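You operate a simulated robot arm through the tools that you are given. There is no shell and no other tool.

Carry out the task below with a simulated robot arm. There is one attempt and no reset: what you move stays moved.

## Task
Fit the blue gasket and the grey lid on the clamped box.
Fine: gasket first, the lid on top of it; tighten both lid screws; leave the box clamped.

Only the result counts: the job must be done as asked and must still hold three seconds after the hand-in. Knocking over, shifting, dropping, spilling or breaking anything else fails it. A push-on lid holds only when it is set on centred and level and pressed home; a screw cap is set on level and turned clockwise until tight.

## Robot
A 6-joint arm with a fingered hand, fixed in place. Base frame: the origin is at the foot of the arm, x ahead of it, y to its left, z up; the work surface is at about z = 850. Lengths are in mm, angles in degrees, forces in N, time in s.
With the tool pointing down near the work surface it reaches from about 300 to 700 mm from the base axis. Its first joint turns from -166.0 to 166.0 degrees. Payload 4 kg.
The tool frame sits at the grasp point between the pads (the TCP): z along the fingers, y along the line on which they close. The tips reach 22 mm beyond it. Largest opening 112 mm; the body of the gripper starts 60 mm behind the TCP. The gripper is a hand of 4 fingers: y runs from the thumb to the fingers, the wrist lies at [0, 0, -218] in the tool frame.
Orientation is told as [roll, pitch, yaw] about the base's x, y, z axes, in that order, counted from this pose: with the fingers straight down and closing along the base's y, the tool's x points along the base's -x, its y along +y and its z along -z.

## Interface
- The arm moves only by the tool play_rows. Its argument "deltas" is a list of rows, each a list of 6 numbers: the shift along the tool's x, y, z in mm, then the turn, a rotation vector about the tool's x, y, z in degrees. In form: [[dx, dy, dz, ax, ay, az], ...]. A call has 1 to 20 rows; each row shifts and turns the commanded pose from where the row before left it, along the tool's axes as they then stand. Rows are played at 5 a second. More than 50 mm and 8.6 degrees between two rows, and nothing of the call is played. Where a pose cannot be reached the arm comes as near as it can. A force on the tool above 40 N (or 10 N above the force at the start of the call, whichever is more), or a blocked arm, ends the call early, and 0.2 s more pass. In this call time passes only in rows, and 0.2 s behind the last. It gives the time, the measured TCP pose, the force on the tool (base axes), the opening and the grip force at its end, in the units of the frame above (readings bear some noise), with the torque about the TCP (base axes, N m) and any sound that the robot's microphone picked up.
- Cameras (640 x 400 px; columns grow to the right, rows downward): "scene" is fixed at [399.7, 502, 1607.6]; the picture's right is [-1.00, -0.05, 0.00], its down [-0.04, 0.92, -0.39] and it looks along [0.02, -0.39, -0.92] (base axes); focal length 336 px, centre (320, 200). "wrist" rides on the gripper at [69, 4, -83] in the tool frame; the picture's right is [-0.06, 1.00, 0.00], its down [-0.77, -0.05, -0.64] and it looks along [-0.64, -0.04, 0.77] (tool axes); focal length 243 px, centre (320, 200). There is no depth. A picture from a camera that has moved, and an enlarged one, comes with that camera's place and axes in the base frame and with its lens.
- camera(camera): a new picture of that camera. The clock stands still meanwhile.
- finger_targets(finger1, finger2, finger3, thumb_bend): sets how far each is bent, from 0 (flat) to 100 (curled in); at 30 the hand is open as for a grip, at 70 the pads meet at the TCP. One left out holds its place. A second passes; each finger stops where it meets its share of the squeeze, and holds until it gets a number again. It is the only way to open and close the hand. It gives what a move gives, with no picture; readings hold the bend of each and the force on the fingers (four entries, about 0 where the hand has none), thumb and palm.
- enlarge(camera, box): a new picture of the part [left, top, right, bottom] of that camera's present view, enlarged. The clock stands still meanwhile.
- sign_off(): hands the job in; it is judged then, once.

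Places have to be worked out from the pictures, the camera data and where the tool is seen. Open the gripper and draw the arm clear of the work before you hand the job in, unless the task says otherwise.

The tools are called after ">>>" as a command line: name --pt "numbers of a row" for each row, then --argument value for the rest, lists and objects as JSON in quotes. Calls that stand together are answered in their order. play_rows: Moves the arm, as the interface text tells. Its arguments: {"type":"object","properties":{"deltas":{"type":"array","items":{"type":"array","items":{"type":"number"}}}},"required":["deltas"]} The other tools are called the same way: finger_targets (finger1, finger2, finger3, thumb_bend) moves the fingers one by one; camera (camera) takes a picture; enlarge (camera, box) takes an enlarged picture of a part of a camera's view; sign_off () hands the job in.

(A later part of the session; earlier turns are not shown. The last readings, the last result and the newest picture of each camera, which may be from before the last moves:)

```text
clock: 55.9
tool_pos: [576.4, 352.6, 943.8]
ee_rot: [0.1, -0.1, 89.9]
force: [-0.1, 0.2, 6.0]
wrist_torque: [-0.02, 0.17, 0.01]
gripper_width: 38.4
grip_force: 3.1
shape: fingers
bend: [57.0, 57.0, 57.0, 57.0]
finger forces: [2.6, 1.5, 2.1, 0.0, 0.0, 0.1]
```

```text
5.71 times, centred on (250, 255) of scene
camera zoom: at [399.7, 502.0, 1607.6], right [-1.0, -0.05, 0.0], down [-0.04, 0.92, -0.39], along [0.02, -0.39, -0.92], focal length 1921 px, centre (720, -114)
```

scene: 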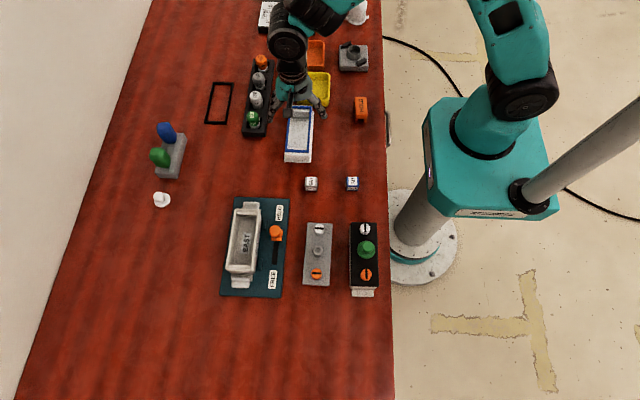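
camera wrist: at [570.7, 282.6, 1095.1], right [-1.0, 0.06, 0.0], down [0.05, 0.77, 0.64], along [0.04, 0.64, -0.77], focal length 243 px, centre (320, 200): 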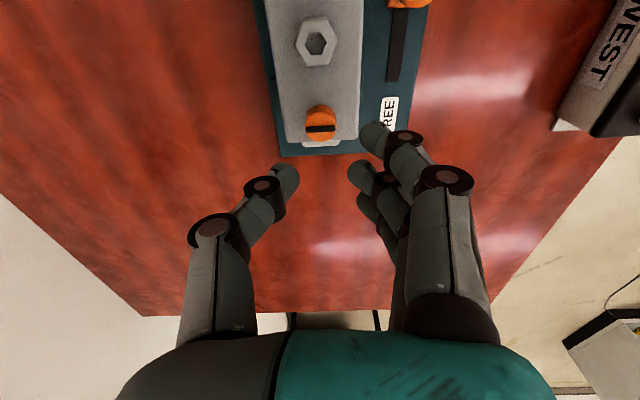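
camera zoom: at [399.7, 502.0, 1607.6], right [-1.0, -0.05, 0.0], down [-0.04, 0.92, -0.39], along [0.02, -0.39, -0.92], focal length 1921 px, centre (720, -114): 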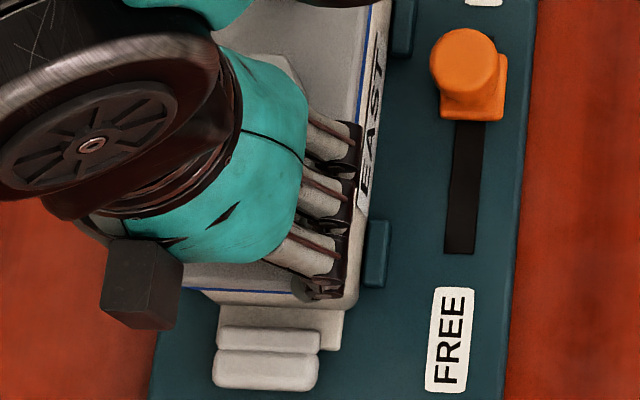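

The three fingertips touch the lid surface lightly (6 N), so the lid top is near z ≈ 914. I raise 2.5 mm and close the thumb and finger 2 on the orange head.

>>> play_rows --pt "0 0 -2.5 0 0 0" --pt "0 0 0 0 0 0"

>>> finger_targets --finger2 62 --thumb_bend 62

>>> enlarge --camera "wrist" --box '[220, 80, 420, 240]'

```text
clock: 56.5
tool_pos: [575.3, 351.6, 945.7]
ee_rot: [0.0, 0.0, 90.0]
force: [-0.8, -0.3, 0.3]
wrist_torque: [0.03, 0.02, 0.02]
gripper_width: 38.0
grip_force: 0.1
shape: fingers
bend: [57.0, 57.0, 57.0, 57.0]
finger forces: [0.1, 0.1, 0.0, 0.0, 0.0, 0.0]
```

```text
clock: 57.5
tool_pos: [576.8, 352.1, 945.6]
ee_rot: [-0.1, 0.0, 89.9]
force: [0.3, -0.9, -0.2]
wrist_torque: [-0.02, 0.0, 0.01]
gripper_width: 32.5
grip_force: 0.1
shape: fingers
bend: [57.0, 61.0, 57.0, 62.0]
finger forces: [0.1, 0.3, 0.0, 0.0, 0.0, 0.0]
```

```text
2.50 times, centred on (320, 160) of wrist
camera zoom: at [570.8, 282.9, 1028.3], right [-1.0, 0.07, 0.0], down [0.05, 0.77, 0.64], along [0.04, 0.64, -0.77], focal length 606 px, centre (320, 300)
```

zoom: 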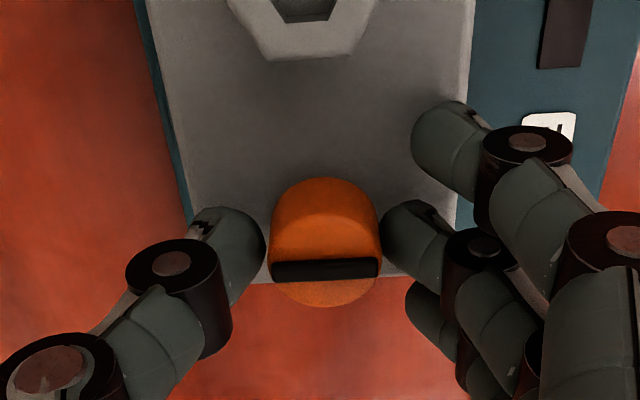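

The screw axis and TCP agree within about 1 mm. I squeeze the head.

>>> finger_targets --finger2 74 --thumb_bend 74

>>> enlarge --camera "wrist" --box '[220, 80, 420, 240]'

```text
clock: 58.5
tool_pos: [576.4, 351.7, 944.7]
ee_rot: [0.0, 0.0, 89.9]
force: [-0.1, 0.7, -0.1]
wrist_torque: [-0.03, 0.06, 0.0]
gripper_width: 27.7
grip_force: 7.9
shape: fingers
bend: [57.0, 63.0, 57.0, 68.0]
finger forces: [0.0, 7.5, 0.0, 0.1, 7.9, 0.1]
```

```text
2.50 times, centred on (320, 160) of wrist
camera zoom: at [570.8, 282.9, 1028.2], right [-1.0, 0.06, 0.0], down [0.05, 0.77, 0.64], along [0.04, 0.64, -0.77], focal length 606 px, centre (320, 300)
```

zoom: 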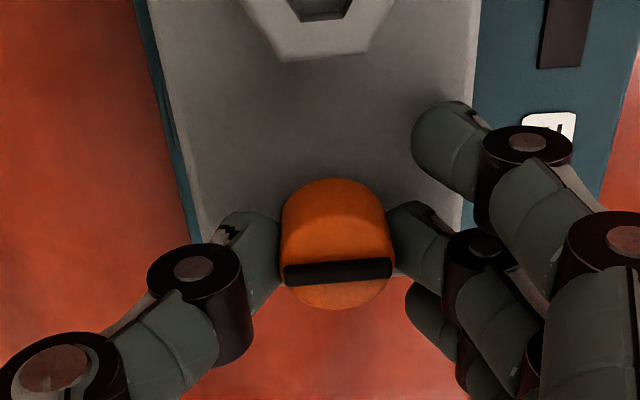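

The stiffer thumb pushed the lid about 2 mm toward -x. I rebalance with less thumb and more finger 2 to push it back to centre.

>>> finger_targets --finger2 79 --thumb_bend 70

>>> enlarge --camera "wrist" --box '[220, 80, 420, 240]'

>>> enlarge --camera "scene" --box '[215, 190, 285, 290]'

```text
clock: 59.5
tool_pos: [577.0, 352.7, 945.2]
ee_rot: [0.1, -0.1, 89.9]
force: [-0.2, -0.5, 0.0]
wrist_torque: [-0.01, 0.01, -0.01]
gripper_width: 29.4
grip_force: 6.1
shape: fingers
bend: [57.0, 65.0, 57.0, 67.0]
finger forces: [0.1, 6.3, 0.1, 0.0, 6.2, 0.0]
```

```text
2.50 times, centred on (320, 160) of wrist
camera zoom: at [570.8, 282.9, 1028.2], right [-1.0, 0.07, 0.0], down [0.05, 0.77, 0.64], along [0.04, 0.64, -0.77], focal length 606 px, centre (320, 300)
```

zoom: 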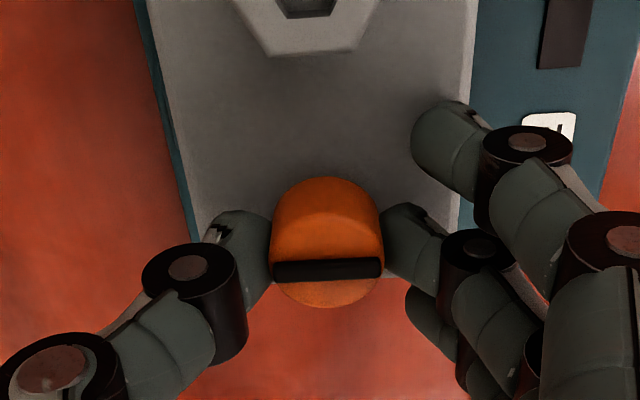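

```text
4.00 times, centred on (250, 240) of scene
camera zoom: at [399.7, 502.0, 1607.6], right [-1.0, -0.05, 0.0], down [-0.04, 0.92, -0.39], along [0.02, -0.39, -0.92], focal length 1345 px, centre (600, 40)
```

zoom: 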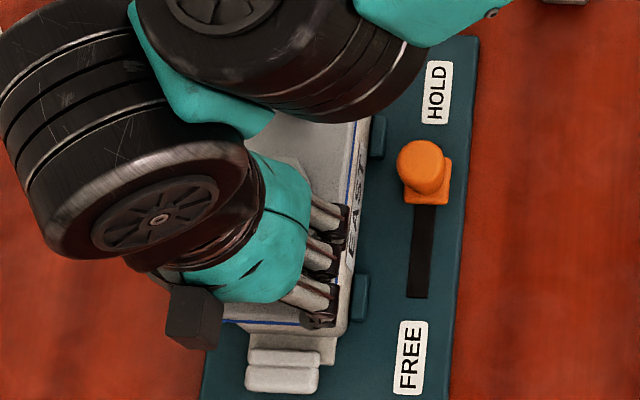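

The head is back within 0.5 mm of its original position. Now I turn clockwise in small steps and watch the torque.

>>> play_rows --pt "0 0 0 0 0 5" --pt "0 0 0 0 0 5" --pt "0 0 0 0 0 5" --pt "0 0 0 0 0 0"

>>> enlarge --camera "wrist" --box '[220, 80, 420, 240]'

```text
clock: 60.5
tool_pos: [575.3, 352.1, 945.4]
ee_rot: [0.0, 0.0, 74.9]
force: [0.2, -0.7, 0.8]
wrist_torque: [-0.01, -0.07, 0.04]
gripper_width: 29.4
grip_force: 6.6
shape: fingers
bend: [57.0, 65.0, 57.0, 67.0]
finger forces: [0.0, 6.1, 0.0, 0.1, 6.9, 0.0]
```

```text
2.50 times, centred on (320, 160) of wrist
camera zoom: at [552.5, 286.7, 1028.1], right [-0.95, 0.32, 0.0], down [0.25, 0.73, 0.64], along [0.21, 0.61, -0.77], focal length 606 px, centre (320, 300)
```

zoom: 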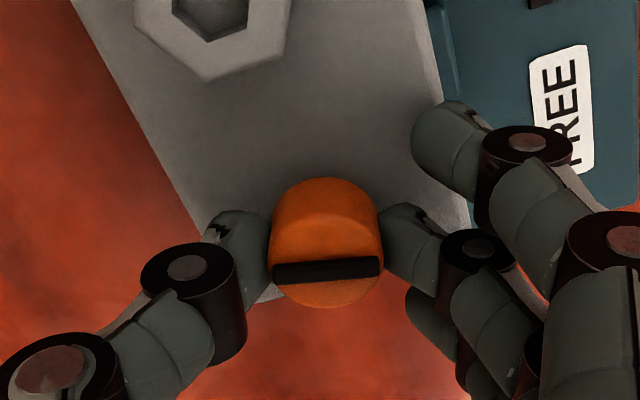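

The slot turns with the fingers, so the screw is turning. I continue to yaw ≈ 25 and check.

>>> play_rows --pt "0 0 0 0 0 5" --pt "0 0 0 0 0 5" --pt "0 0 0 0 0 5" --pt "0 0 0 0 0 5" --pt "0 0 0 0 0 5" --pt "0 0 0 0 0 5" --pt "0 0 0 0 0 5" --pt "0 0 0 0 0 5" --pt "0 0 0 0 0 5" --pt "0 0 0 0 0 5" --pt "0 0 0 0 0 0"

>>> enlarge --camera "wrist" --box '[220, 80, 420, 240]'

>>> enlarge --camera "scene" --box '[215, 190, 285, 290]'

```text
clock: 62.9
tool_pos: [575.1, 351.3, 945.4]
ee_rot: [0.0, 0.0, 24.7]
force: [0.4, -1.2, 0.2]
wrist_torque: [-0.03, -0.02, 0.02]
gripper_width: 30.6
grip_force: 6.2
shape: fingers
bend: [57.0, 65.0, 57.0, 67.0]
finger forces: [0.0, 5.3, 0.1, 0.1, 7.8, 0.0]
```

```text
2.50 times, centred on (320, 160) of wrist
camera zoom: at [509.9, 326.9, 1028.2], right [-0.36, 0.93, 0.0], down [0.72, 0.28, 0.64], along [0.6, 0.23, -0.77], focal length 606 px, centre (320, 300)
```

zoom: 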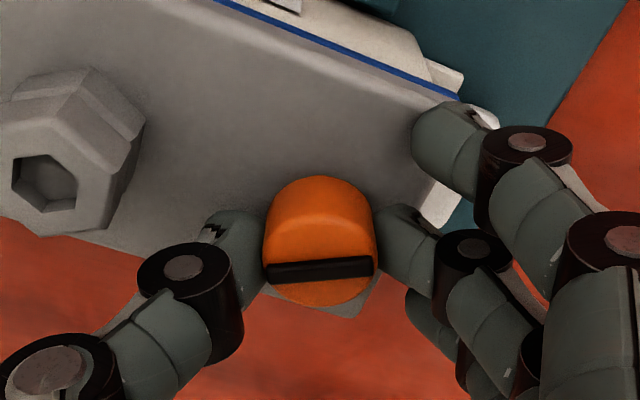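

```text
4.00 times, centred on (250, 240) of scene
camera zoom: at [399.7, 502.0, 1607.6], right [-1.0, -0.05, 0.0], down [-0.04, 0.92, -0.39], along [0.02, -0.39, -0.92], focal length 1345 px, centre (600, 40)
```

zoom: 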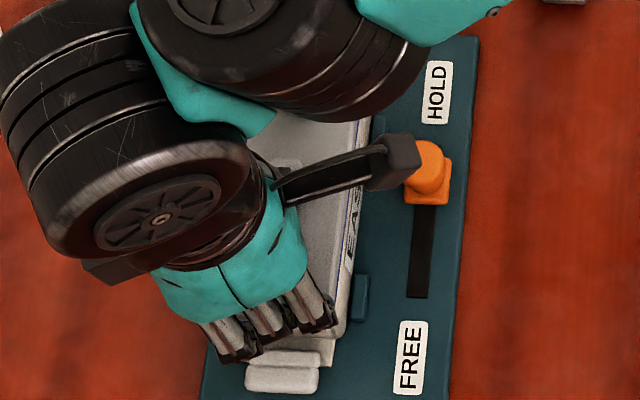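

Still turning, with the slot lagging only a few degrees. I continue to about yaw 3, watching clearance between thumb and boss.

>>> play_rows --pt "0 0 0 0 0 5" --pt "0 0 0 0 0 5" --pt "0 0 0 0 0 5" --pt "0 0 0 0 0 4" --pt "0 0 0 0 0 3" --pt "0 0 0 0 0 0"

>>> enlarge --camera "wrist" --box '[220, 80, 420, 240]'

```text
clock: 64.3
tool_pos: [575.7, 351.5, 944.8]
ee_rot: [-0.1, 0.0, 2.9]
force: [0.2, -2.1, -0.4]
wrist_torque: [-0.1, -0.04, 0.0]
gripper_width: 30.9
grip_force: 6.4
shape: fingers
bend: [57.0, 65.0, 57.0, 67.0]
finger forces: [0.0, 5.5, 0.0, 0.0, 7.8, 0.0]
```

```text
2.50 times, centred on (320, 160) of wrist
camera zoom: at [505.4, 352.9, 1027.9], right [0.01, 1.0, 0.0], down [0.77, -0.01, 0.64], along [0.64, -0.01, -0.77], focal length 606 px, centre (320, 300)
```

zoom: 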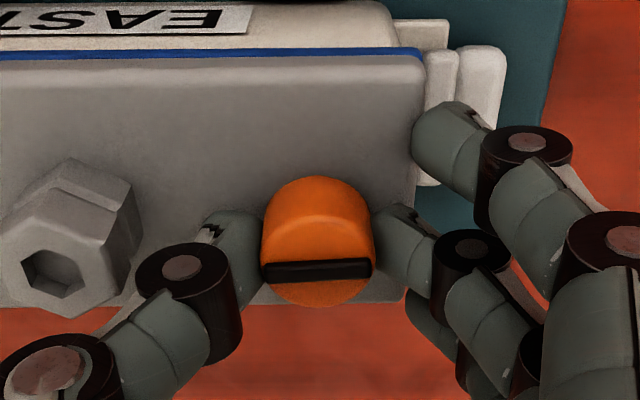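

The orange screw has turned about 87° with almost no resisting torque, and its slot is now along the lid as on the finished box. I continue turning to see whether there is a stop.

>>> play_rows --pt "0 0 0 0 0 5" --pt "0 0 0 0 0 5" --pt "0 0 0 0 0 5" --pt "0 0 0 0 0 5" --pt "0 0 0 0 0 0"

>>> enlarge --camera "wrist" --box '[220, 80, 420, 240]'

```text
clock: 65.5
tool_pos: [575.8, 351.9, 944.5]
ee_rot: [0.0, 0.1, -17.0]
force: [1.0, -3.1, 0.0]
wrist_torque: [-0.08, -0.01, 0.1]
gripper_width: 31.1
grip_force: 6.8
shape: fingers
bend: [57.0, 66.0, 57.0, 67.0]
finger forces: [0.1, 5.7, 0.0, 0.0, 8.3, 0.1]
```

```text
2.50 times, centred on (320, 160) of wrist
camera zoom: at [510.1, 377.1, 1028.2], right [0.35, 0.93, 0.0], down [0.72, -0.27, 0.64], along [0.6, -0.23, -0.77], focal length 606 px, centre (320, 300)
```

zoom: 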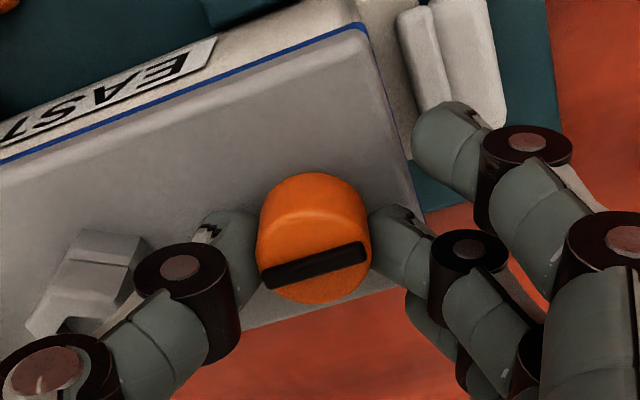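

The slot now stays aligned with the lid while the gripper slips and the torque rises to 0.1 N m. The quarter-turn screw has reached its stop and is tight. I release mainly with finger 2, since the thumb is near the boss, and rise.

>>> finger_targets --finger2 58 --thumb_bend 65

>>> play_rows --pt "0 0 -4 0 0 0" --pt "0 0 -6 0 0 0" --pt "0 0 -10 0 0 0" --pt "0 0 -20 0 0 0" --pt "0 0 -25 0 0 0" --pt "0 0 0 0 0 0"

>>> camera --camera "wrist"

>>> enlarge --camera "scene" --box '[215, 190, 285, 290]'

```text
clock: 66.5
tool_pos: [574.9, 353.0, 946.1]
ee_rot: [0.0, 0.1, -17.1]
force: [0.3, -2.4, 0.9]
wrist_torque: [-0.02, 0.01, 0.01]
gripper_width: 31.5
grip_force: 1.8
shape: fingers
bend: [57.0, 57.0, 57.0, 64.0]
finger forces: [0.0, 0.0, 0.0, 0.1, 2.6, 0.0]
```

```text
clock: 67.9
tool_pos: [576.0, 352.3, 1010.3]
ee_rot: [-0.1, 0.0, -17.0]
force: [0.3, 0.4, 1.0]
wrist_torque: [0.05, 0.02, -0.03]
gripper_width: 29.0
grip_force: 0.2
shape: fingers
bend: [57.0, 57.0, 57.0, 65.0]
finger forces: [0.1, 0.0, 0.0, 0.2, 0.1, 0.0]
```

```text
taken
camera wrist: at [509.9, 377.1, 1093.7], right [0.35, 0.94, 0.0], down [0.72, -0.27, 0.64], along [0.6, -0.23, -0.77], focal length 243 px, centre (320, 200)
```

wrist: 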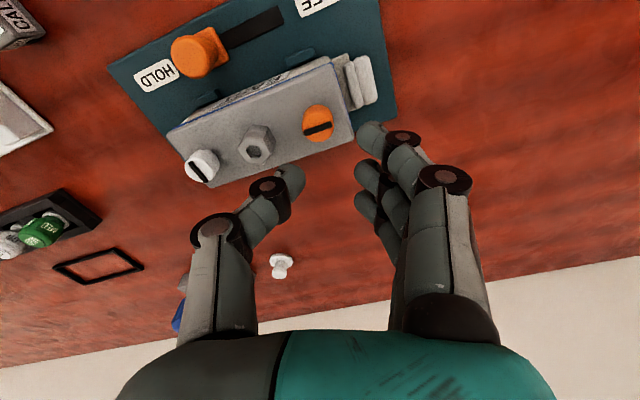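

```text
4.00 times, centred on (250, 240) of scene
camera zoom: at [399.7, 502.0, 1607.6], right [-1.0, -0.05, 0.0], down [-0.04, 0.92, -0.39], along [0.02, -0.39, -0.92], focal length 1345 px, centre (600, 40)
```

zoom: 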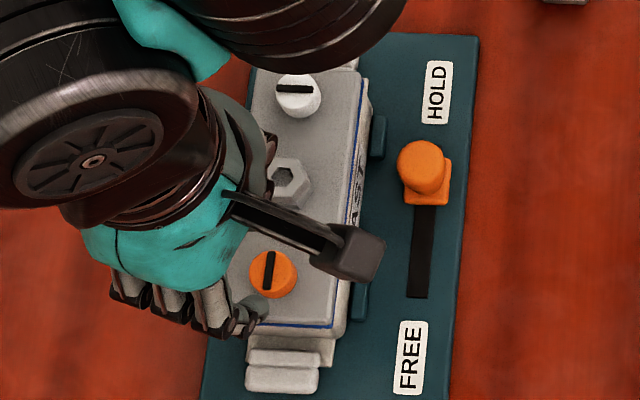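

The orange slot now lies along the lid. I check that the lid is still flush with the gasket before doing the white screw.

>>> enlarge --camera "scene" --box '[215, 245, 265, 280]'

>>> enlarge --camera "scene" --box '[235, 190, 285, 225]'

>>> enlarge --camera "wrist" --box '[150, 40, 390, 200]'

```text
11.43 times, centred on (240, 262) of scene
camera zoom: at [399.7, 502.0, 1607.6], right [-1.0, -0.05, 0.0], down [-0.04, 0.92, -0.39], along [0.02, -0.39, -0.92], focal length 3842 px, centre (1234, -514)
```

zoom: 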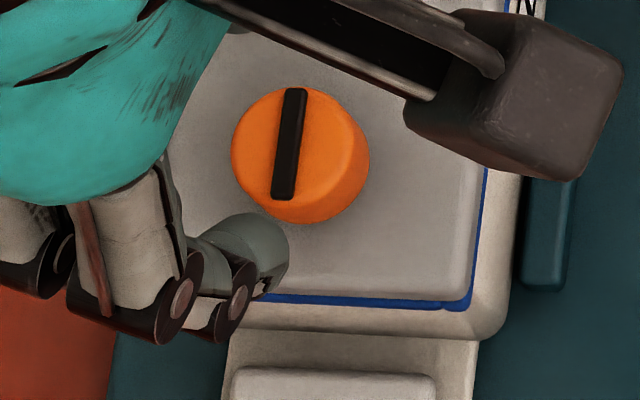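

```text
11.43 times, centred on (260, 208) of scene
camera zoom: at [399.7, 502.0, 1607.6], right [-1.0, -0.05, 0.0], down [-0.04, 0.92, -0.39], along [0.02, -0.39, -0.92], focal length 3842 px, centre (1006, 114)
```

zoom: 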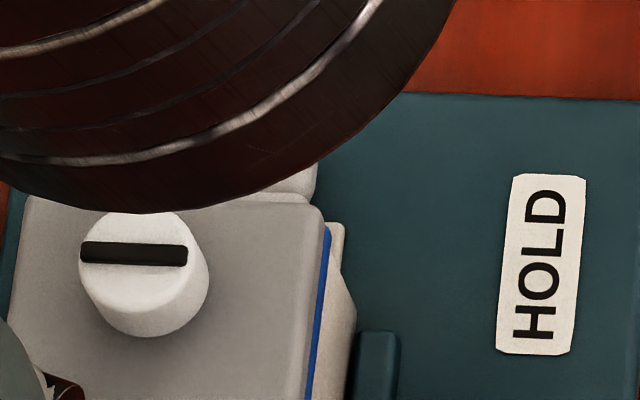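

```text
2.50 times, centred on (270, 120) of wrist
camera zoom: at [509.9, 377.1, 1093.7], right [0.35, 0.94, 0.0], down [0.72, -0.27, 0.64], along [0.6, -0.23, -0.77], focal length 606 px, centre (445, 400)
```

zoom: 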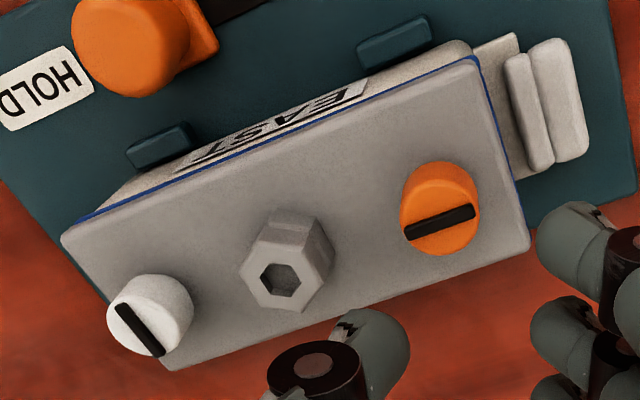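

The lid is still flush, within about 1.5 mm. Now the white screw: I move over it and turn to yaw -90 (fingers at +x), so a clockwise turn sweeps the fingers to -y, away from the boss.

>>> finger_targets --thumb_bend 58

>>> play_rows --pt "-9.2 -31.3 0 0 0 0" --pt "-9.2 -31.3 0 0 0 0" --pt "-9.2 -31.3 0 0 0 0" --pt "0 0 0 0 0 8.1" --pt "0 0 0 0 0 8.1" --pt "0 0 0 0 0 8.1" --pt "0 0 0 0 0 8.1" --pt "0 0 0 0 0 8.1" --pt "0 0 0 0 0 8.1" --pt "0 0 0 0 0 8.1" --pt "0 0 0 0 0 8.1" --pt "0 0 0 0 0 8.2" --pt "0 0 20 0 0 0" --pt "0 0 20 0 0 0" --pt "0 0 0 0 0 0"

>>> camera --camera "wrist"

>>> enlarge --camera "wrist" --box '[220, 60, 420, 220]'

>>> enlarge --camera "scene" --box '[205, 180, 305, 290]'

```text
clock: 68.9
tool_pos: [576.1, 352.6, 1009.8]
ee_rot: [0.0, 0.0, -17.1]
force: [0.2, -0.3, -0.4]
wrist_torque: [0.01, 0.01, 0.02]
gripper_width: 38.4
grip_force: 0.0
shape: fingers
bend: [57.0, 57.0, 57.0, 57.0]
finger forces: [0.0, 0.0, 0.0, 0.0, 0.1, 0.0]
```

```text
clock: 72.1
tool_pos: [573.6, 253.0, 969.7]
ee_rot: [-0.1, 0.0, -90.1]
force: [-0.3, 0.6, 0.2]
wrist_torque: [0.0, 0.0, 0.0]
gripper_width: 38.6
grip_force: 0.1
shape: fingers
bend: [57.0, 57.0, 57.0, 57.0]
finger forces: [0.1, 0.0, 0.0, 0.1, 0.0, 0.0]
```

```text
taken
camera wrist: at [577.5, 323.0, 1052.5], right [1.0, -0.07, 0.0], down [-0.05, -0.76, 0.64], along [-0.04, -0.64, -0.77], focal length 243 px, centre (320, 200)
```

wrist: 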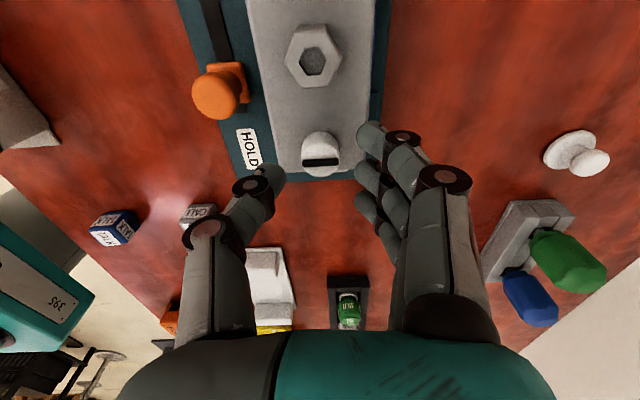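

```text
2.50 times, centred on (320, 140) of wrist
camera zoom: at [577.5, 323.0, 1052.5], right [1.0, -0.07, 0.0], down [-0.05, -0.76, 0.64], along [-0.04, -0.64, -0.77], focal length 606 px, centre (320, 350)
```

zoom: 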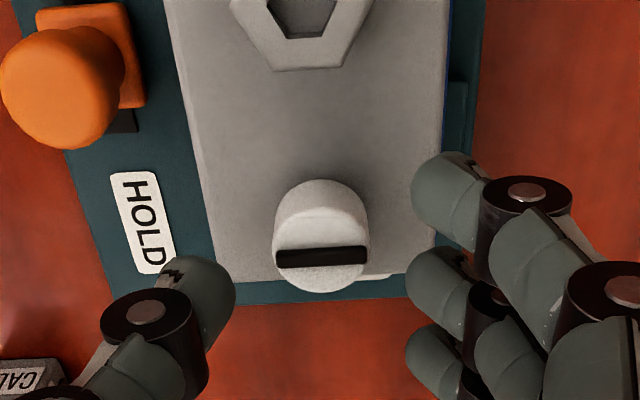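

```text
3.64 times, centred on (255, 235) of scene
camera zoom: at [399.7, 502.0, 1607.6], right [-1.0, -0.05, 0.0], down [-0.04, 0.92, -0.39], along [0.02, -0.39, -0.92], focal length 1222 px, centre (556, 73)
```

zoom: 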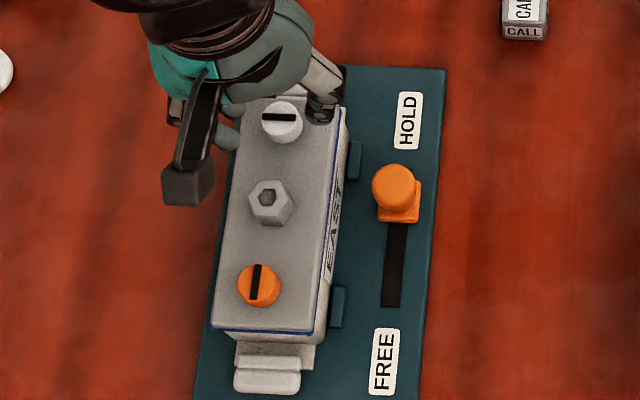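

The white screw is centred under the TCP. I descend to z ≈ 946 and close with the balanced squeeze.

>>> play_rows --pt "0 0 10 0 0 0" --pt "0 0 8 0 0 0" --pt "0 0 5 0 0 0" --pt "0 0 0 0 0 0"

>>> finger_targets --finger2 63 --thumb_bend 61

>>> enlarge --camera "wrist" --box '[220, 80, 420, 240]'

```text
clock: 73.1
tool_pos: [574.7, 253.7, 947.0]
ee_rot: [-0.1, 0.0, -90.1]
force: [0.7, -0.2, 0.1]
wrist_torque: [0.0, 0.03, 0.03]
gripper_width: 38.3
grip_force: 0.1
shape: fingers
bend: [57.0, 57.0, 57.0, 57.0]
finger forces: [0.0, 0.0, 0.0, 0.0, 0.1, 0.0]
```

```text
clock: 74.1
tool_pos: [574.9, 254.1, 946.8]
ee_rot: [0.1, 0.0, -90.2]
force: [0.6, 0.1, 0.2]
wrist_torque: [0.01, 0.02, 0.01]
gripper_width: 33.9
grip_force: 0.2
shape: fingers
bend: [57.0, 62.0, 57.0, 61.0]
finger forces: [0.0, 0.2, 0.0, 0.0, 0.0, 0.1]
```

```text
2.50 times, centred on (320, 160) of wrist
camera zoom: at [577.7, 323.8, 1030.0], right [1.0, -0.06, 0.0], down [-0.05, -0.76, 0.64], along [-0.04, -0.64, -0.77], focal length 606 px, centre (320, 300)
```

zoom: 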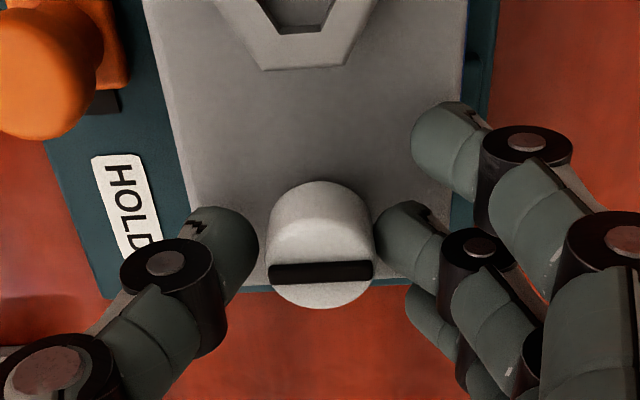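

Nearly touching. The balanced squeeze should also bring this end about 1 mm toward +x, which is wanted.

>>> finger_targets --finger2 79 --thumb_bend 70

>>> enlarge --camera "wrist" --box '[220, 80, 420, 240]'

>>> enlarge --camera "scene" --box '[215, 245, 265, 280]'

```text
clock: 75.1
tool_pos: [574.9, 253.4, 947.5]
ee_rot: [0.0, 0.1, -90.1]
force: [-0.5, 0.4, -1.0]
wrist_torque: [0.02, 0.01, 0.0]
gripper_width: 30.2
grip_force: 6.4
shape: fingers
bend: [57.0, 65.0, 57.0, 66.0]
finger forces: [0.0, 6.6, 0.0, 0.0, 6.5, 0.0]
```

```text
2.50 times, centred on (320, 160) of wrist
camera zoom: at [577.7, 323.8, 1030.0], right [1.0, -0.06, 0.0], down [-0.05, -0.76, 0.64], along [-0.04, -0.64, -0.77], focal length 606 px, centre (320, 300)
```

zoom: 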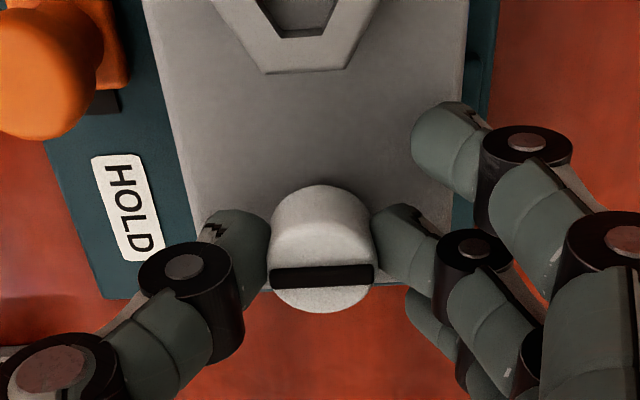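

```text
11.43 times, centred on (240, 262) of scene
camera zoom: at [399.7, 502.0, 1607.6], right [-1.0, -0.05, 0.0], down [-0.04, 0.92, -0.39], along [0.02, -0.39, -0.92], focal length 3842 px, centre (1234, -514)
```

zoom: 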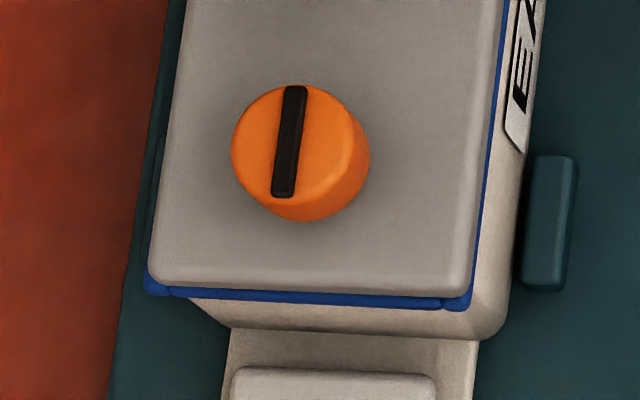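

Squeezing the white head seems to have yawed the lid a little, with the orange end about 2 mm toward -x. I look at both ends more closely before turning.

>>> enlarge --camera "scene" --box '[215, 200, 285, 285]'

>>> enlarge --camera "scene" --box '[240, 195, 280, 225]'

>>> camera --camera "wrist"

```text
4.71 times, centred on (250, 242) of scene
camera zoom: at [399.7, 502.0, 1607.6], right [-1.0, -0.05, 0.0], down [-0.04, 0.92, -0.39], along [0.02, -0.39, -0.92], focal length 1582 px, centre (649, 0)
```

zoom: 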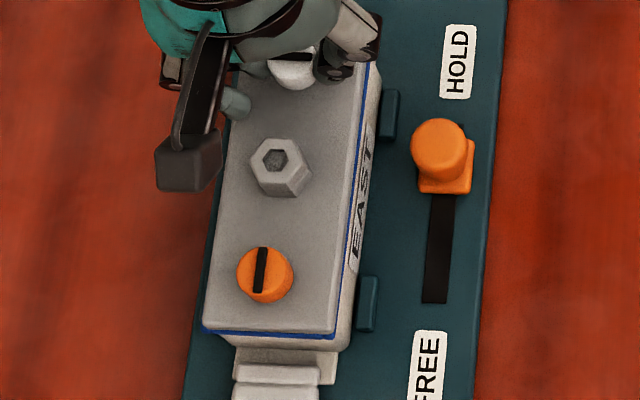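

```text
13.33 times, centred on (260, 210) of scene
camera zoom: at [399.7, 502.0, 1607.6], right [-1.0, -0.05, 0.0], down [-0.04, 0.92, -0.39], along [0.02, -0.39, -0.92], focal length 4482 px, centre (1120, 67)
```

zoom: 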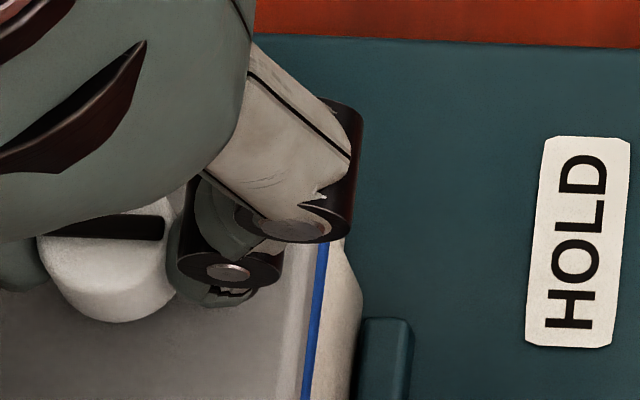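

```text
taken
camera wrist: at [577.7, 323.8, 1030.0], right [1.0, -0.06, 0.0], down [-0.05, -0.76, 0.64], along [-0.04, -0.64, -0.77], focal length 243 px, centre (320, 200)
```

wrist: 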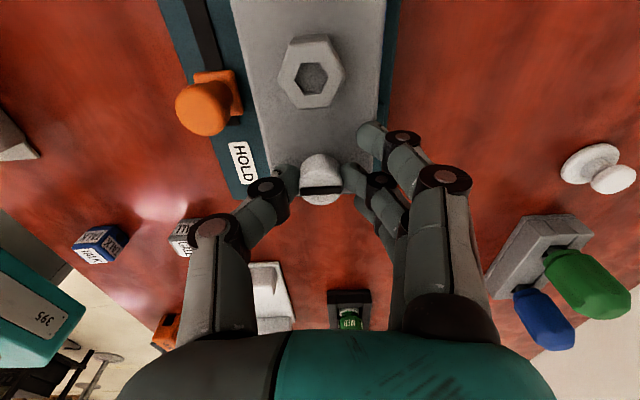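

The white end is flush, and the orange end is about 2 mm toward -x. A clockwise torque at the white screw's stop would bring that back. I turn the white screw now.

>>> play_rows --pt "0 0 0 0 0 5" --pt "0 0 0 0 0 5" --pt "0 0 0 0 0 5" --pt "0 0 0 0 0 5" --pt "0 0 0 0 0 5" --pt "0 0 0 0 0 5" --pt "0 0 0 0 0 0"

>>> enlarge --camera "wrist" --box '[220, 80, 420, 240]'

>>> enlarge --camera "scene" --box '[215, 200, 285, 285]'

```text
clock: 76.7
tool_pos: [573.9, 253.6, 946.9]
ee_rot: [-0.1, 0.0, -120.0]
force: [0.7, 0.1, -0.3]
wrist_torque: [0.0, 0.01, -0.01]
gripper_width: 30.2
grip_force: 6.6
shape: fingers
bend: [57.0, 65.0, 57.0, 66.0]
finger forces: [0.0, 6.5, 0.0, 0.1, 6.2, 0.1]
```

```text
2.50 times, centred on (320, 160) of wrist
camera zoom: at [611.7, 311.9, 1029.9], right [0.83, -0.56, 0.0], down [-0.43, -0.64, 0.64], along [-0.36, -0.53, -0.77], focal length 606 px, centre (320, 300)
```

zoom: 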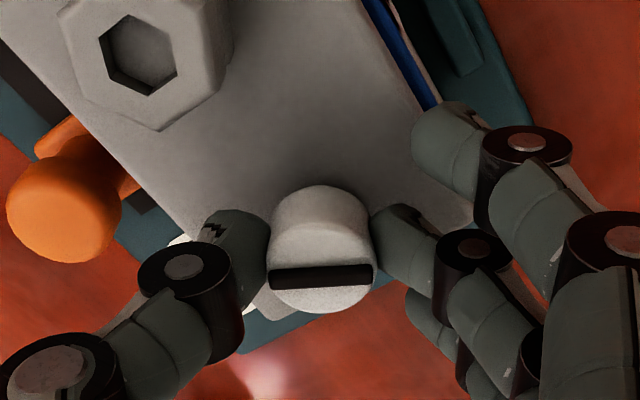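

```text
4.71 times, centred on (250, 242) of scene
camera zoom: at [399.7, 502.0, 1607.6], right [-1.0, -0.05, 0.0], down [-0.04, 0.92, -0.39], along [0.02, -0.39, -0.92], focal length 1582 px, centre (649, 0)
```

zoom: 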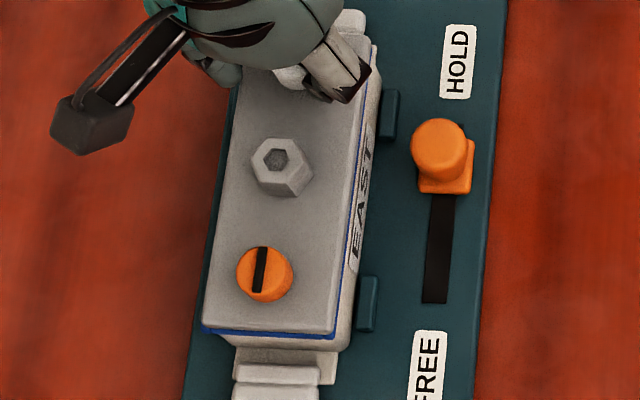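

The screw turns with the grip. I continue toward the stop.

>>> play_rows --pt "0 0 0 0 0 5" --pt "0 0 0 0 0 5" --pt "0 0 0 0 0 5" --pt "0 0 0 0 0 5" --pt "0 0 0 0 0 5" --pt "0 0 0 0 0 5" --pt "0 0 0 0 0 5" --pt "0 0 0 0 0 5" --pt "0 0 0 0 0 5" --pt "0 0 0 0 0 5" --pt "0 0 0 0 0 0"

>>> enlarge --camera "wrist" --box '[220, 80, 420, 240]'

>>> enlarge --camera "scene" --box '[215, 200, 285, 285]'

```text
clock: 79.1
tool_pos: [574.3, 252.8, 946.8]
ee_rot: [0.0, 0.0, -170.3]
force: [0.5, -0.8, -0.4]
wrist_torque: [-0.01, -0.04, -0.01]
gripper_width: 30.3
grip_force: 6.6
shape: fingers
bend: [57.0, 65.0, 57.0, 67.0]
finger forces: [0.0, 7.2, 0.1, 0.0, 6.4, 0.0]
```

```text
2.50 times, centred on (320, 160) of wrist
camera zoom: at [642.8, 261.7, 1029.7], right [0.11, -0.99, 0.0], down [-0.76, -0.08, 0.64], along [-0.64, -0.07, -0.77], focal length 606 px, centre (320, 300)
```

zoom: 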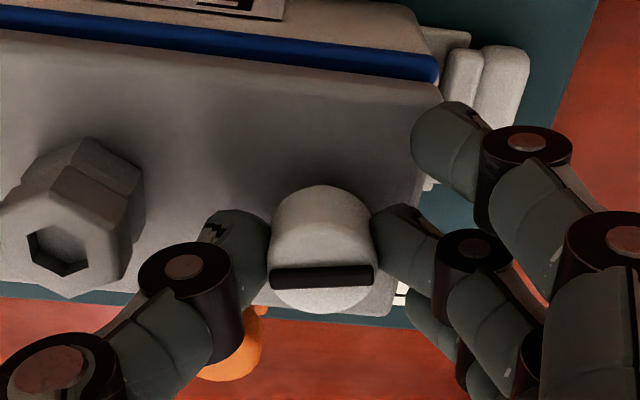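

```text
4.71 times, centred on (250, 242) of scene
camera zoom: at [399.7, 502.0, 1607.6], right [-1.0, -0.05, 0.0], down [-0.04, 0.92, -0.39], along [0.02, -0.39, -0.92], focal length 1582 px, centre (649, 0)
```

zoom: 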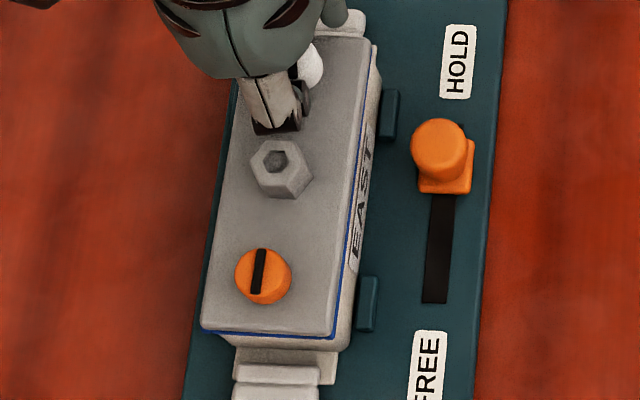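

The lid is parallel to the gasket but about 1.4 mm toward -x, judging by the strips visible on both sides. I nudge it +1.2 mm in x while gripping and then finish the turn.

>>> play_rows --pt "0.6 0.1 0 0 0 0" --pt "0.6 0.1 0 0 0 0" --pt "0 0 0 0 0 4" --pt "0 0 0 0 0 4" --pt "0 0 0 0 0 0"

>>> enlarge --camera "wrist" --box '[220, 80, 420, 240]'

>>> enlarge --camera "scene" --box '[215, 245, 265, 280]'

```text
clock: 80.3
tool_pos: [575.0, 253.0, 946.3]
ee_rot: [0.0, 0.0, -178.1]
force: [0.5, -1.5, -0.1]
wrist_torque: [-0.01, 0.04, 0.0]
gripper_width: 30.1
grip_force: 5.9
shape: fingers
bend: [57.0, 65.0, 57.0, 67.0]
finger forces: [0.0, 6.9, 0.0, 0.0, 6.2, 0.0]
```

```text
2.50 times, centred on (320, 160) of wrist
camera zoom: at [643.8, 251.9, 1029.8], right [-0.03, -1.0, 0.0], down [-0.77, 0.02, 0.64], along [-0.64, 0.02, -0.77], focal length 606 px, centre (320, 300)
```

zoom: 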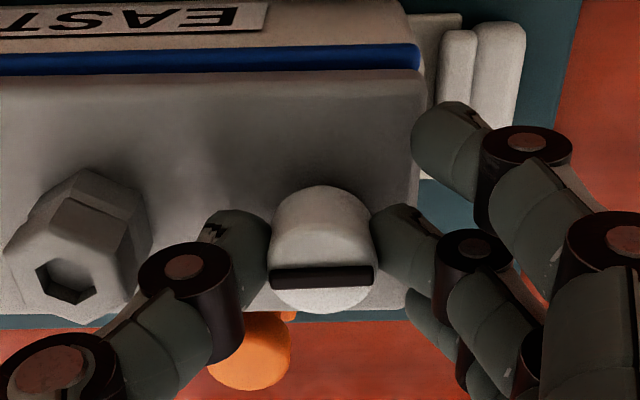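

```text
11.43 times, centred on (240, 262) of scene
camera zoom: at [399.7, 502.0, 1607.6], right [-1.0, -0.05, 0.0], down [-0.04, 0.92, -0.39], along [0.02, -0.39, -0.92], focal length 3842 px, centre (1234, -514)
```

zoom: 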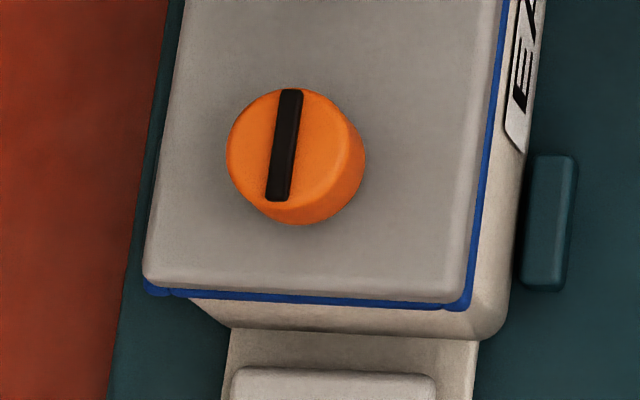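

Alignment improved; the orange end is back to its earlier position. I continue turning a few degrees to meet the stop.

>>> play_rows --pt "0 0 0 0 0 4" --pt "0 0 0 0 0 4" --pt "0 0 0 0 0 4" --pt "0 0 0 0 0 0"

>>> enlarge --camera "wrist" --box '[220, 80, 420, 240]'

>>> enlarge --camera "scene" --box '[215, 245, 265, 280]'

```text
clock: 81.3
tool_pos: [575.9, 254.2, 946.8]
ee_rot: [0.0, 0.0, 169.9]
force: [-0.8, -3.7, -0.2]
wrist_torque: [-0.12, 0.0, 0.06]
gripper_width: 29.8
grip_force: 6.4
shape: fingers
bend: [57.0, 65.0, 57.0, 67.0]
finger forces: [0.0, 8.6, 0.0, 0.0, 5.0, 0.0]
```

```text
2.50 times, centred on (320, 160) of wrist
camera zoom: at [641.8, 237.5, 1029.7], right [-0.24, -0.97, 0.0], down [-0.74, 0.18, 0.64], along [-0.62, 0.15, -0.77], focal length 606 px, centre (320, 300)
```

zoom: 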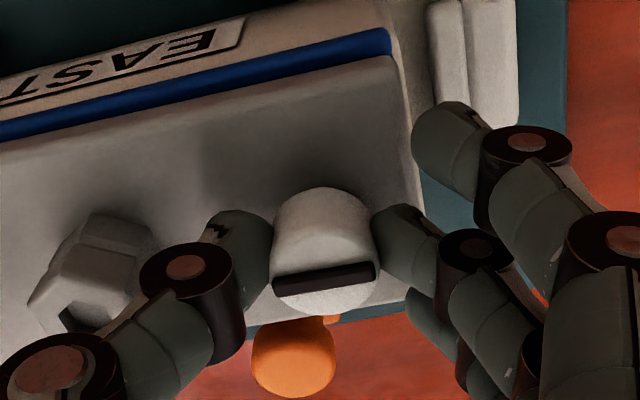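

```text
11.43 times, centred on (240, 262) of scene
camera zoom: at [399.7, 502.0, 1607.6], right [-1.0, -0.05, 0.0], down [-0.04, 0.92, -0.39], along [0.02, -0.39, -0.92], focal length 3842 px, centre (1234, -514)
```

zoom: 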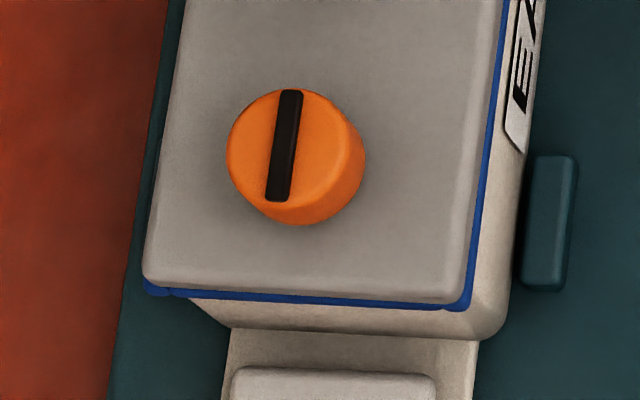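

The slot is lagging the gripper now (about 10°), so the stop is reached. I turn a bit further to make it tight.

>>> play_rows --pt "0 0 0 0 0 4" --pt "0 0 0 0 0 4" --pt "0 0 0 0 0 0"

>>> enlarge --camera "wrist" --box '[220, 80, 420, 240]'

>>> enlarge --camera "scene" --box '[215, 200, 285, 285]'

```text
clock: 82.1
tool_pos: [575.8, 253.5, 947.1]
ee_rot: [0.0, 0.0, 161.9]
force: [0.7, -3.6, -0.4]
wrist_torque: [-0.05, -0.02, 0.12]
gripper_width: 29.6
grip_force: 6.5
shape: fingers
bend: [57.0, 65.0, 57.0, 67.0]
finger forces: [0.0, 8.4, 0.0, 0.0, 5.3, 0.1]
```

```text
2.50 times, centred on (320, 160) of wrist
camera zoom: at [639.2, 228.3, 1030.4], right [-0.37, -0.93, 0.0], down [-0.71, 0.28, 0.64], along [-0.6, 0.24, -0.77], focal length 606 px, centre (320, 300)
```

zoom: 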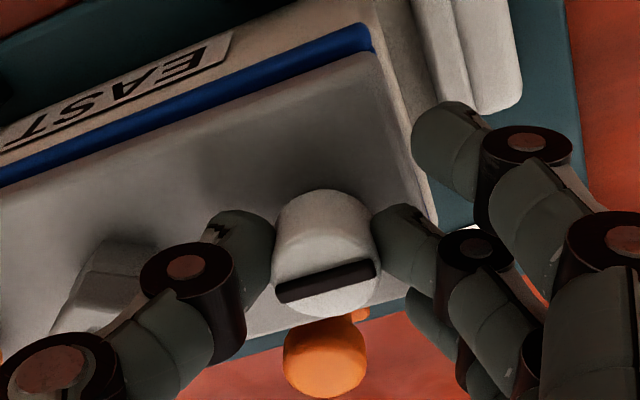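

```text
4.71 times, centred on (250, 242) of scene
camera zoom: at [399.7, 502.0, 1607.6], right [-1.0, -0.05, 0.0], down [-0.04, 0.92, -0.39], along [0.02, -0.39, -0.92], focal length 1582 px, centre (649, 0)
```

zoom: 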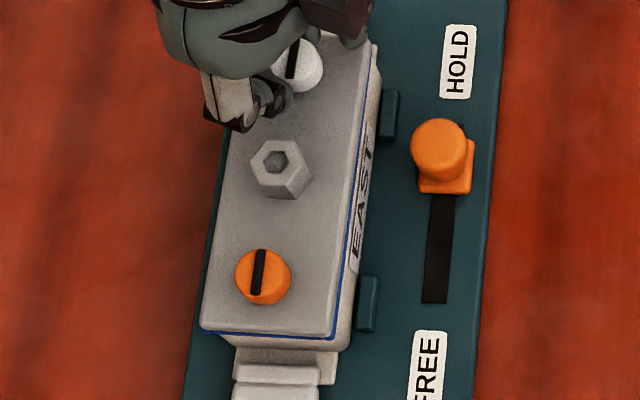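

Torque rises to 0.12 N m and the white slot stays along the lid, so it is tight. I release as before and rise clear.

>>> finger_targets --finger2 58 --thumb_bend 64

>>> play_rows --pt "0 0 -4 0 0 0" --pt "0 0 -6 0 0 0" --pt "0 0 -10 0 0 0" --pt "0 0 -20 0 0 0" --pt "0 0 -25 0 0 0" --pt "0 0 0 0 0 0"

>>> camera --camera "wrist"

>>> enlarge --camera "scene" --box '[215, 190, 285, 285]'

```text
clock: 83.1
tool_pos: [575.6, 253.1, 947.9]
ee_rot: [0.0, 0.0, 162.0]
force: [0.4, 0.8, -0.6]
wrist_torque: [0.01, 0.03, 0.01]
gripper_width: 30.5
grip_force: 0.3
shape: fingers
bend: [57.0, 57.0, 57.0, 64.0]
finger forces: [0.0, 0.0, 0.0, 0.0, 0.7, 0.1]
```

```text
clock: 84.5
tool_pos: [576.3, 253.6, 1012.3]
ee_rot: [0.1, 0.0, 161.8]
force: [-0.3, -0.3, 0.8]
wrist_torque: [-0.04, -0.03, 0.02]
gripper_width: 30.0
grip_force: 0.1
shape: fingers
bend: [57.0, 57.0, 57.0, 64.0]
finger forces: [0.1, 0.1, 0.1, 0.0, 0.1, 0.1]
```

```text
taken
camera wrist: at [638.9, 229.3, 1094.8], right [-0.37, -0.93, 0.0], down [-0.71, 0.28, 0.64], along [-0.6, 0.24, -0.77], focal length 243 px, centre (320, 200)
```

wrist: 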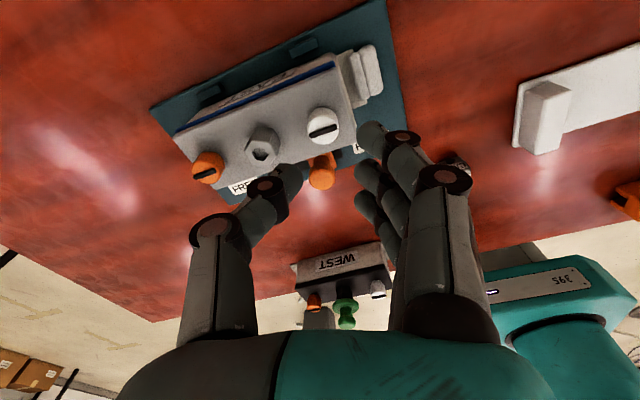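

```text
4.21 times, centred on (250, 238) of scene
camera zoom: at [399.7, 502.0, 1607.6], right [-1.0, -0.05, 0.0], down [-0.04, 0.92, -0.39], along [0.02, -0.39, -0.92], focal length 1415 px, centre (615, 42)
```

zoom: 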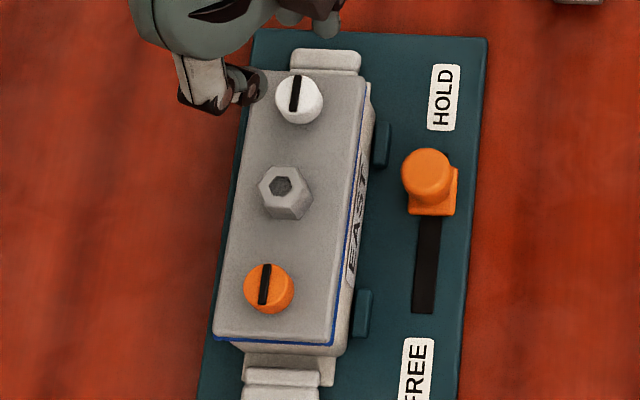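

Both slots now lie along the lid, as on the finished WEST box. I inspect the final seating closely from both cameras.

>>> enlarge --camera "wrist" --box '[140, 30, 400, 210]'

>>> enlarge --camera "scene" --box '[215, 245, 265, 280]'

>>> enlarge --camera "scene" --box '[235, 190, 285, 225]'

>>> enlarge --camera "scene" --box '[335, 210, 390, 305]'

```text
2.22 times, centred on (270, 120) of wrist
camera zoom: at [638.9, 229.3, 1094.8], right [-0.37, -0.93, 0.0], down [-0.71, 0.28, 0.64], along [-0.6, 0.24, -0.77], focal length 539 px, centre (431, 378)
```

zoom: 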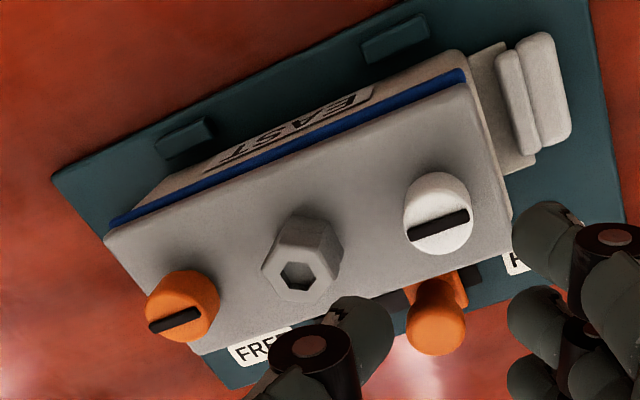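

```text
11.43 times, centred on (240, 262) of scene
camera zoom: at [399.7, 502.0, 1607.6], right [-1.0, -0.05, 0.0], down [-0.04, 0.92, -0.39], along [0.02, -0.39, -0.92], focal length 3842 px, centre (1234, -514)
```

zoom: 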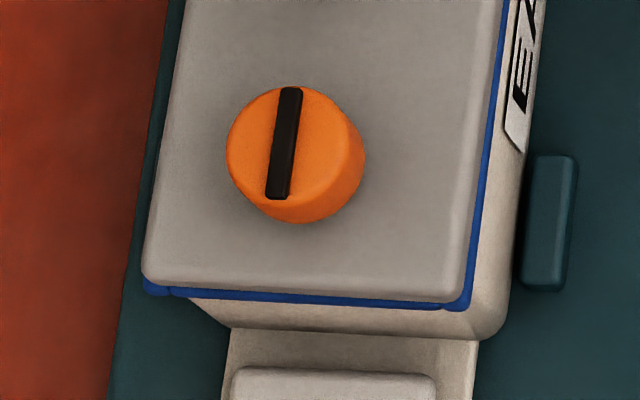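

```text
11.43 times, centred on (260, 208) of scene
camera zoom: at [399.7, 502.0, 1607.6], right [-1.0, -0.05, 0.0], down [-0.04, 0.92, -0.39], along [0.02, -0.39, -0.92], focal length 3842 px, centre (1006, 114)
```

zoom: 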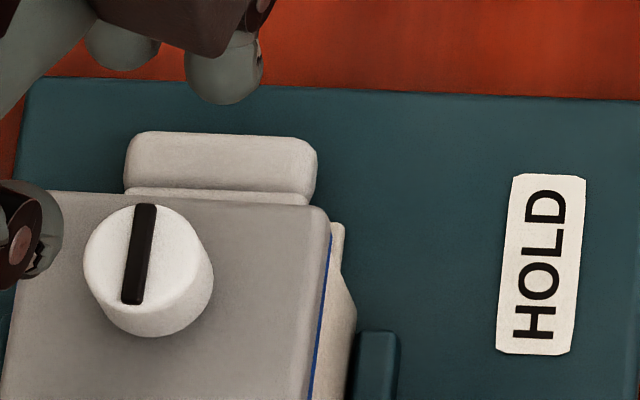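

```text
4.21 times, centred on (362, 258) of scene
camera zoom: at [399.7, 502.0, 1607.6], right [-1.0, -0.05, 0.0], down [-0.04, 0.92, -0.39], along [0.02, -0.39, -0.92], focal length 1415 px, centre (141, -42)
```

zoom: 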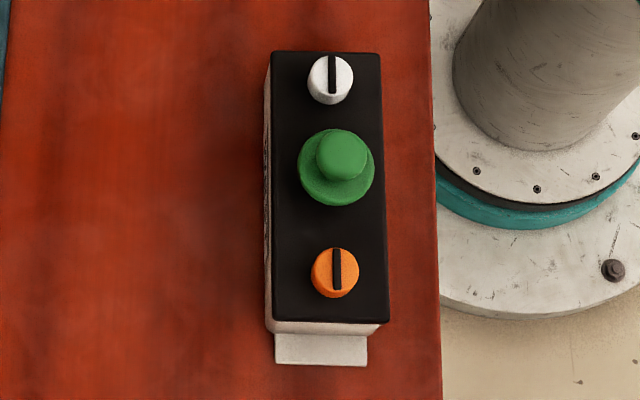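

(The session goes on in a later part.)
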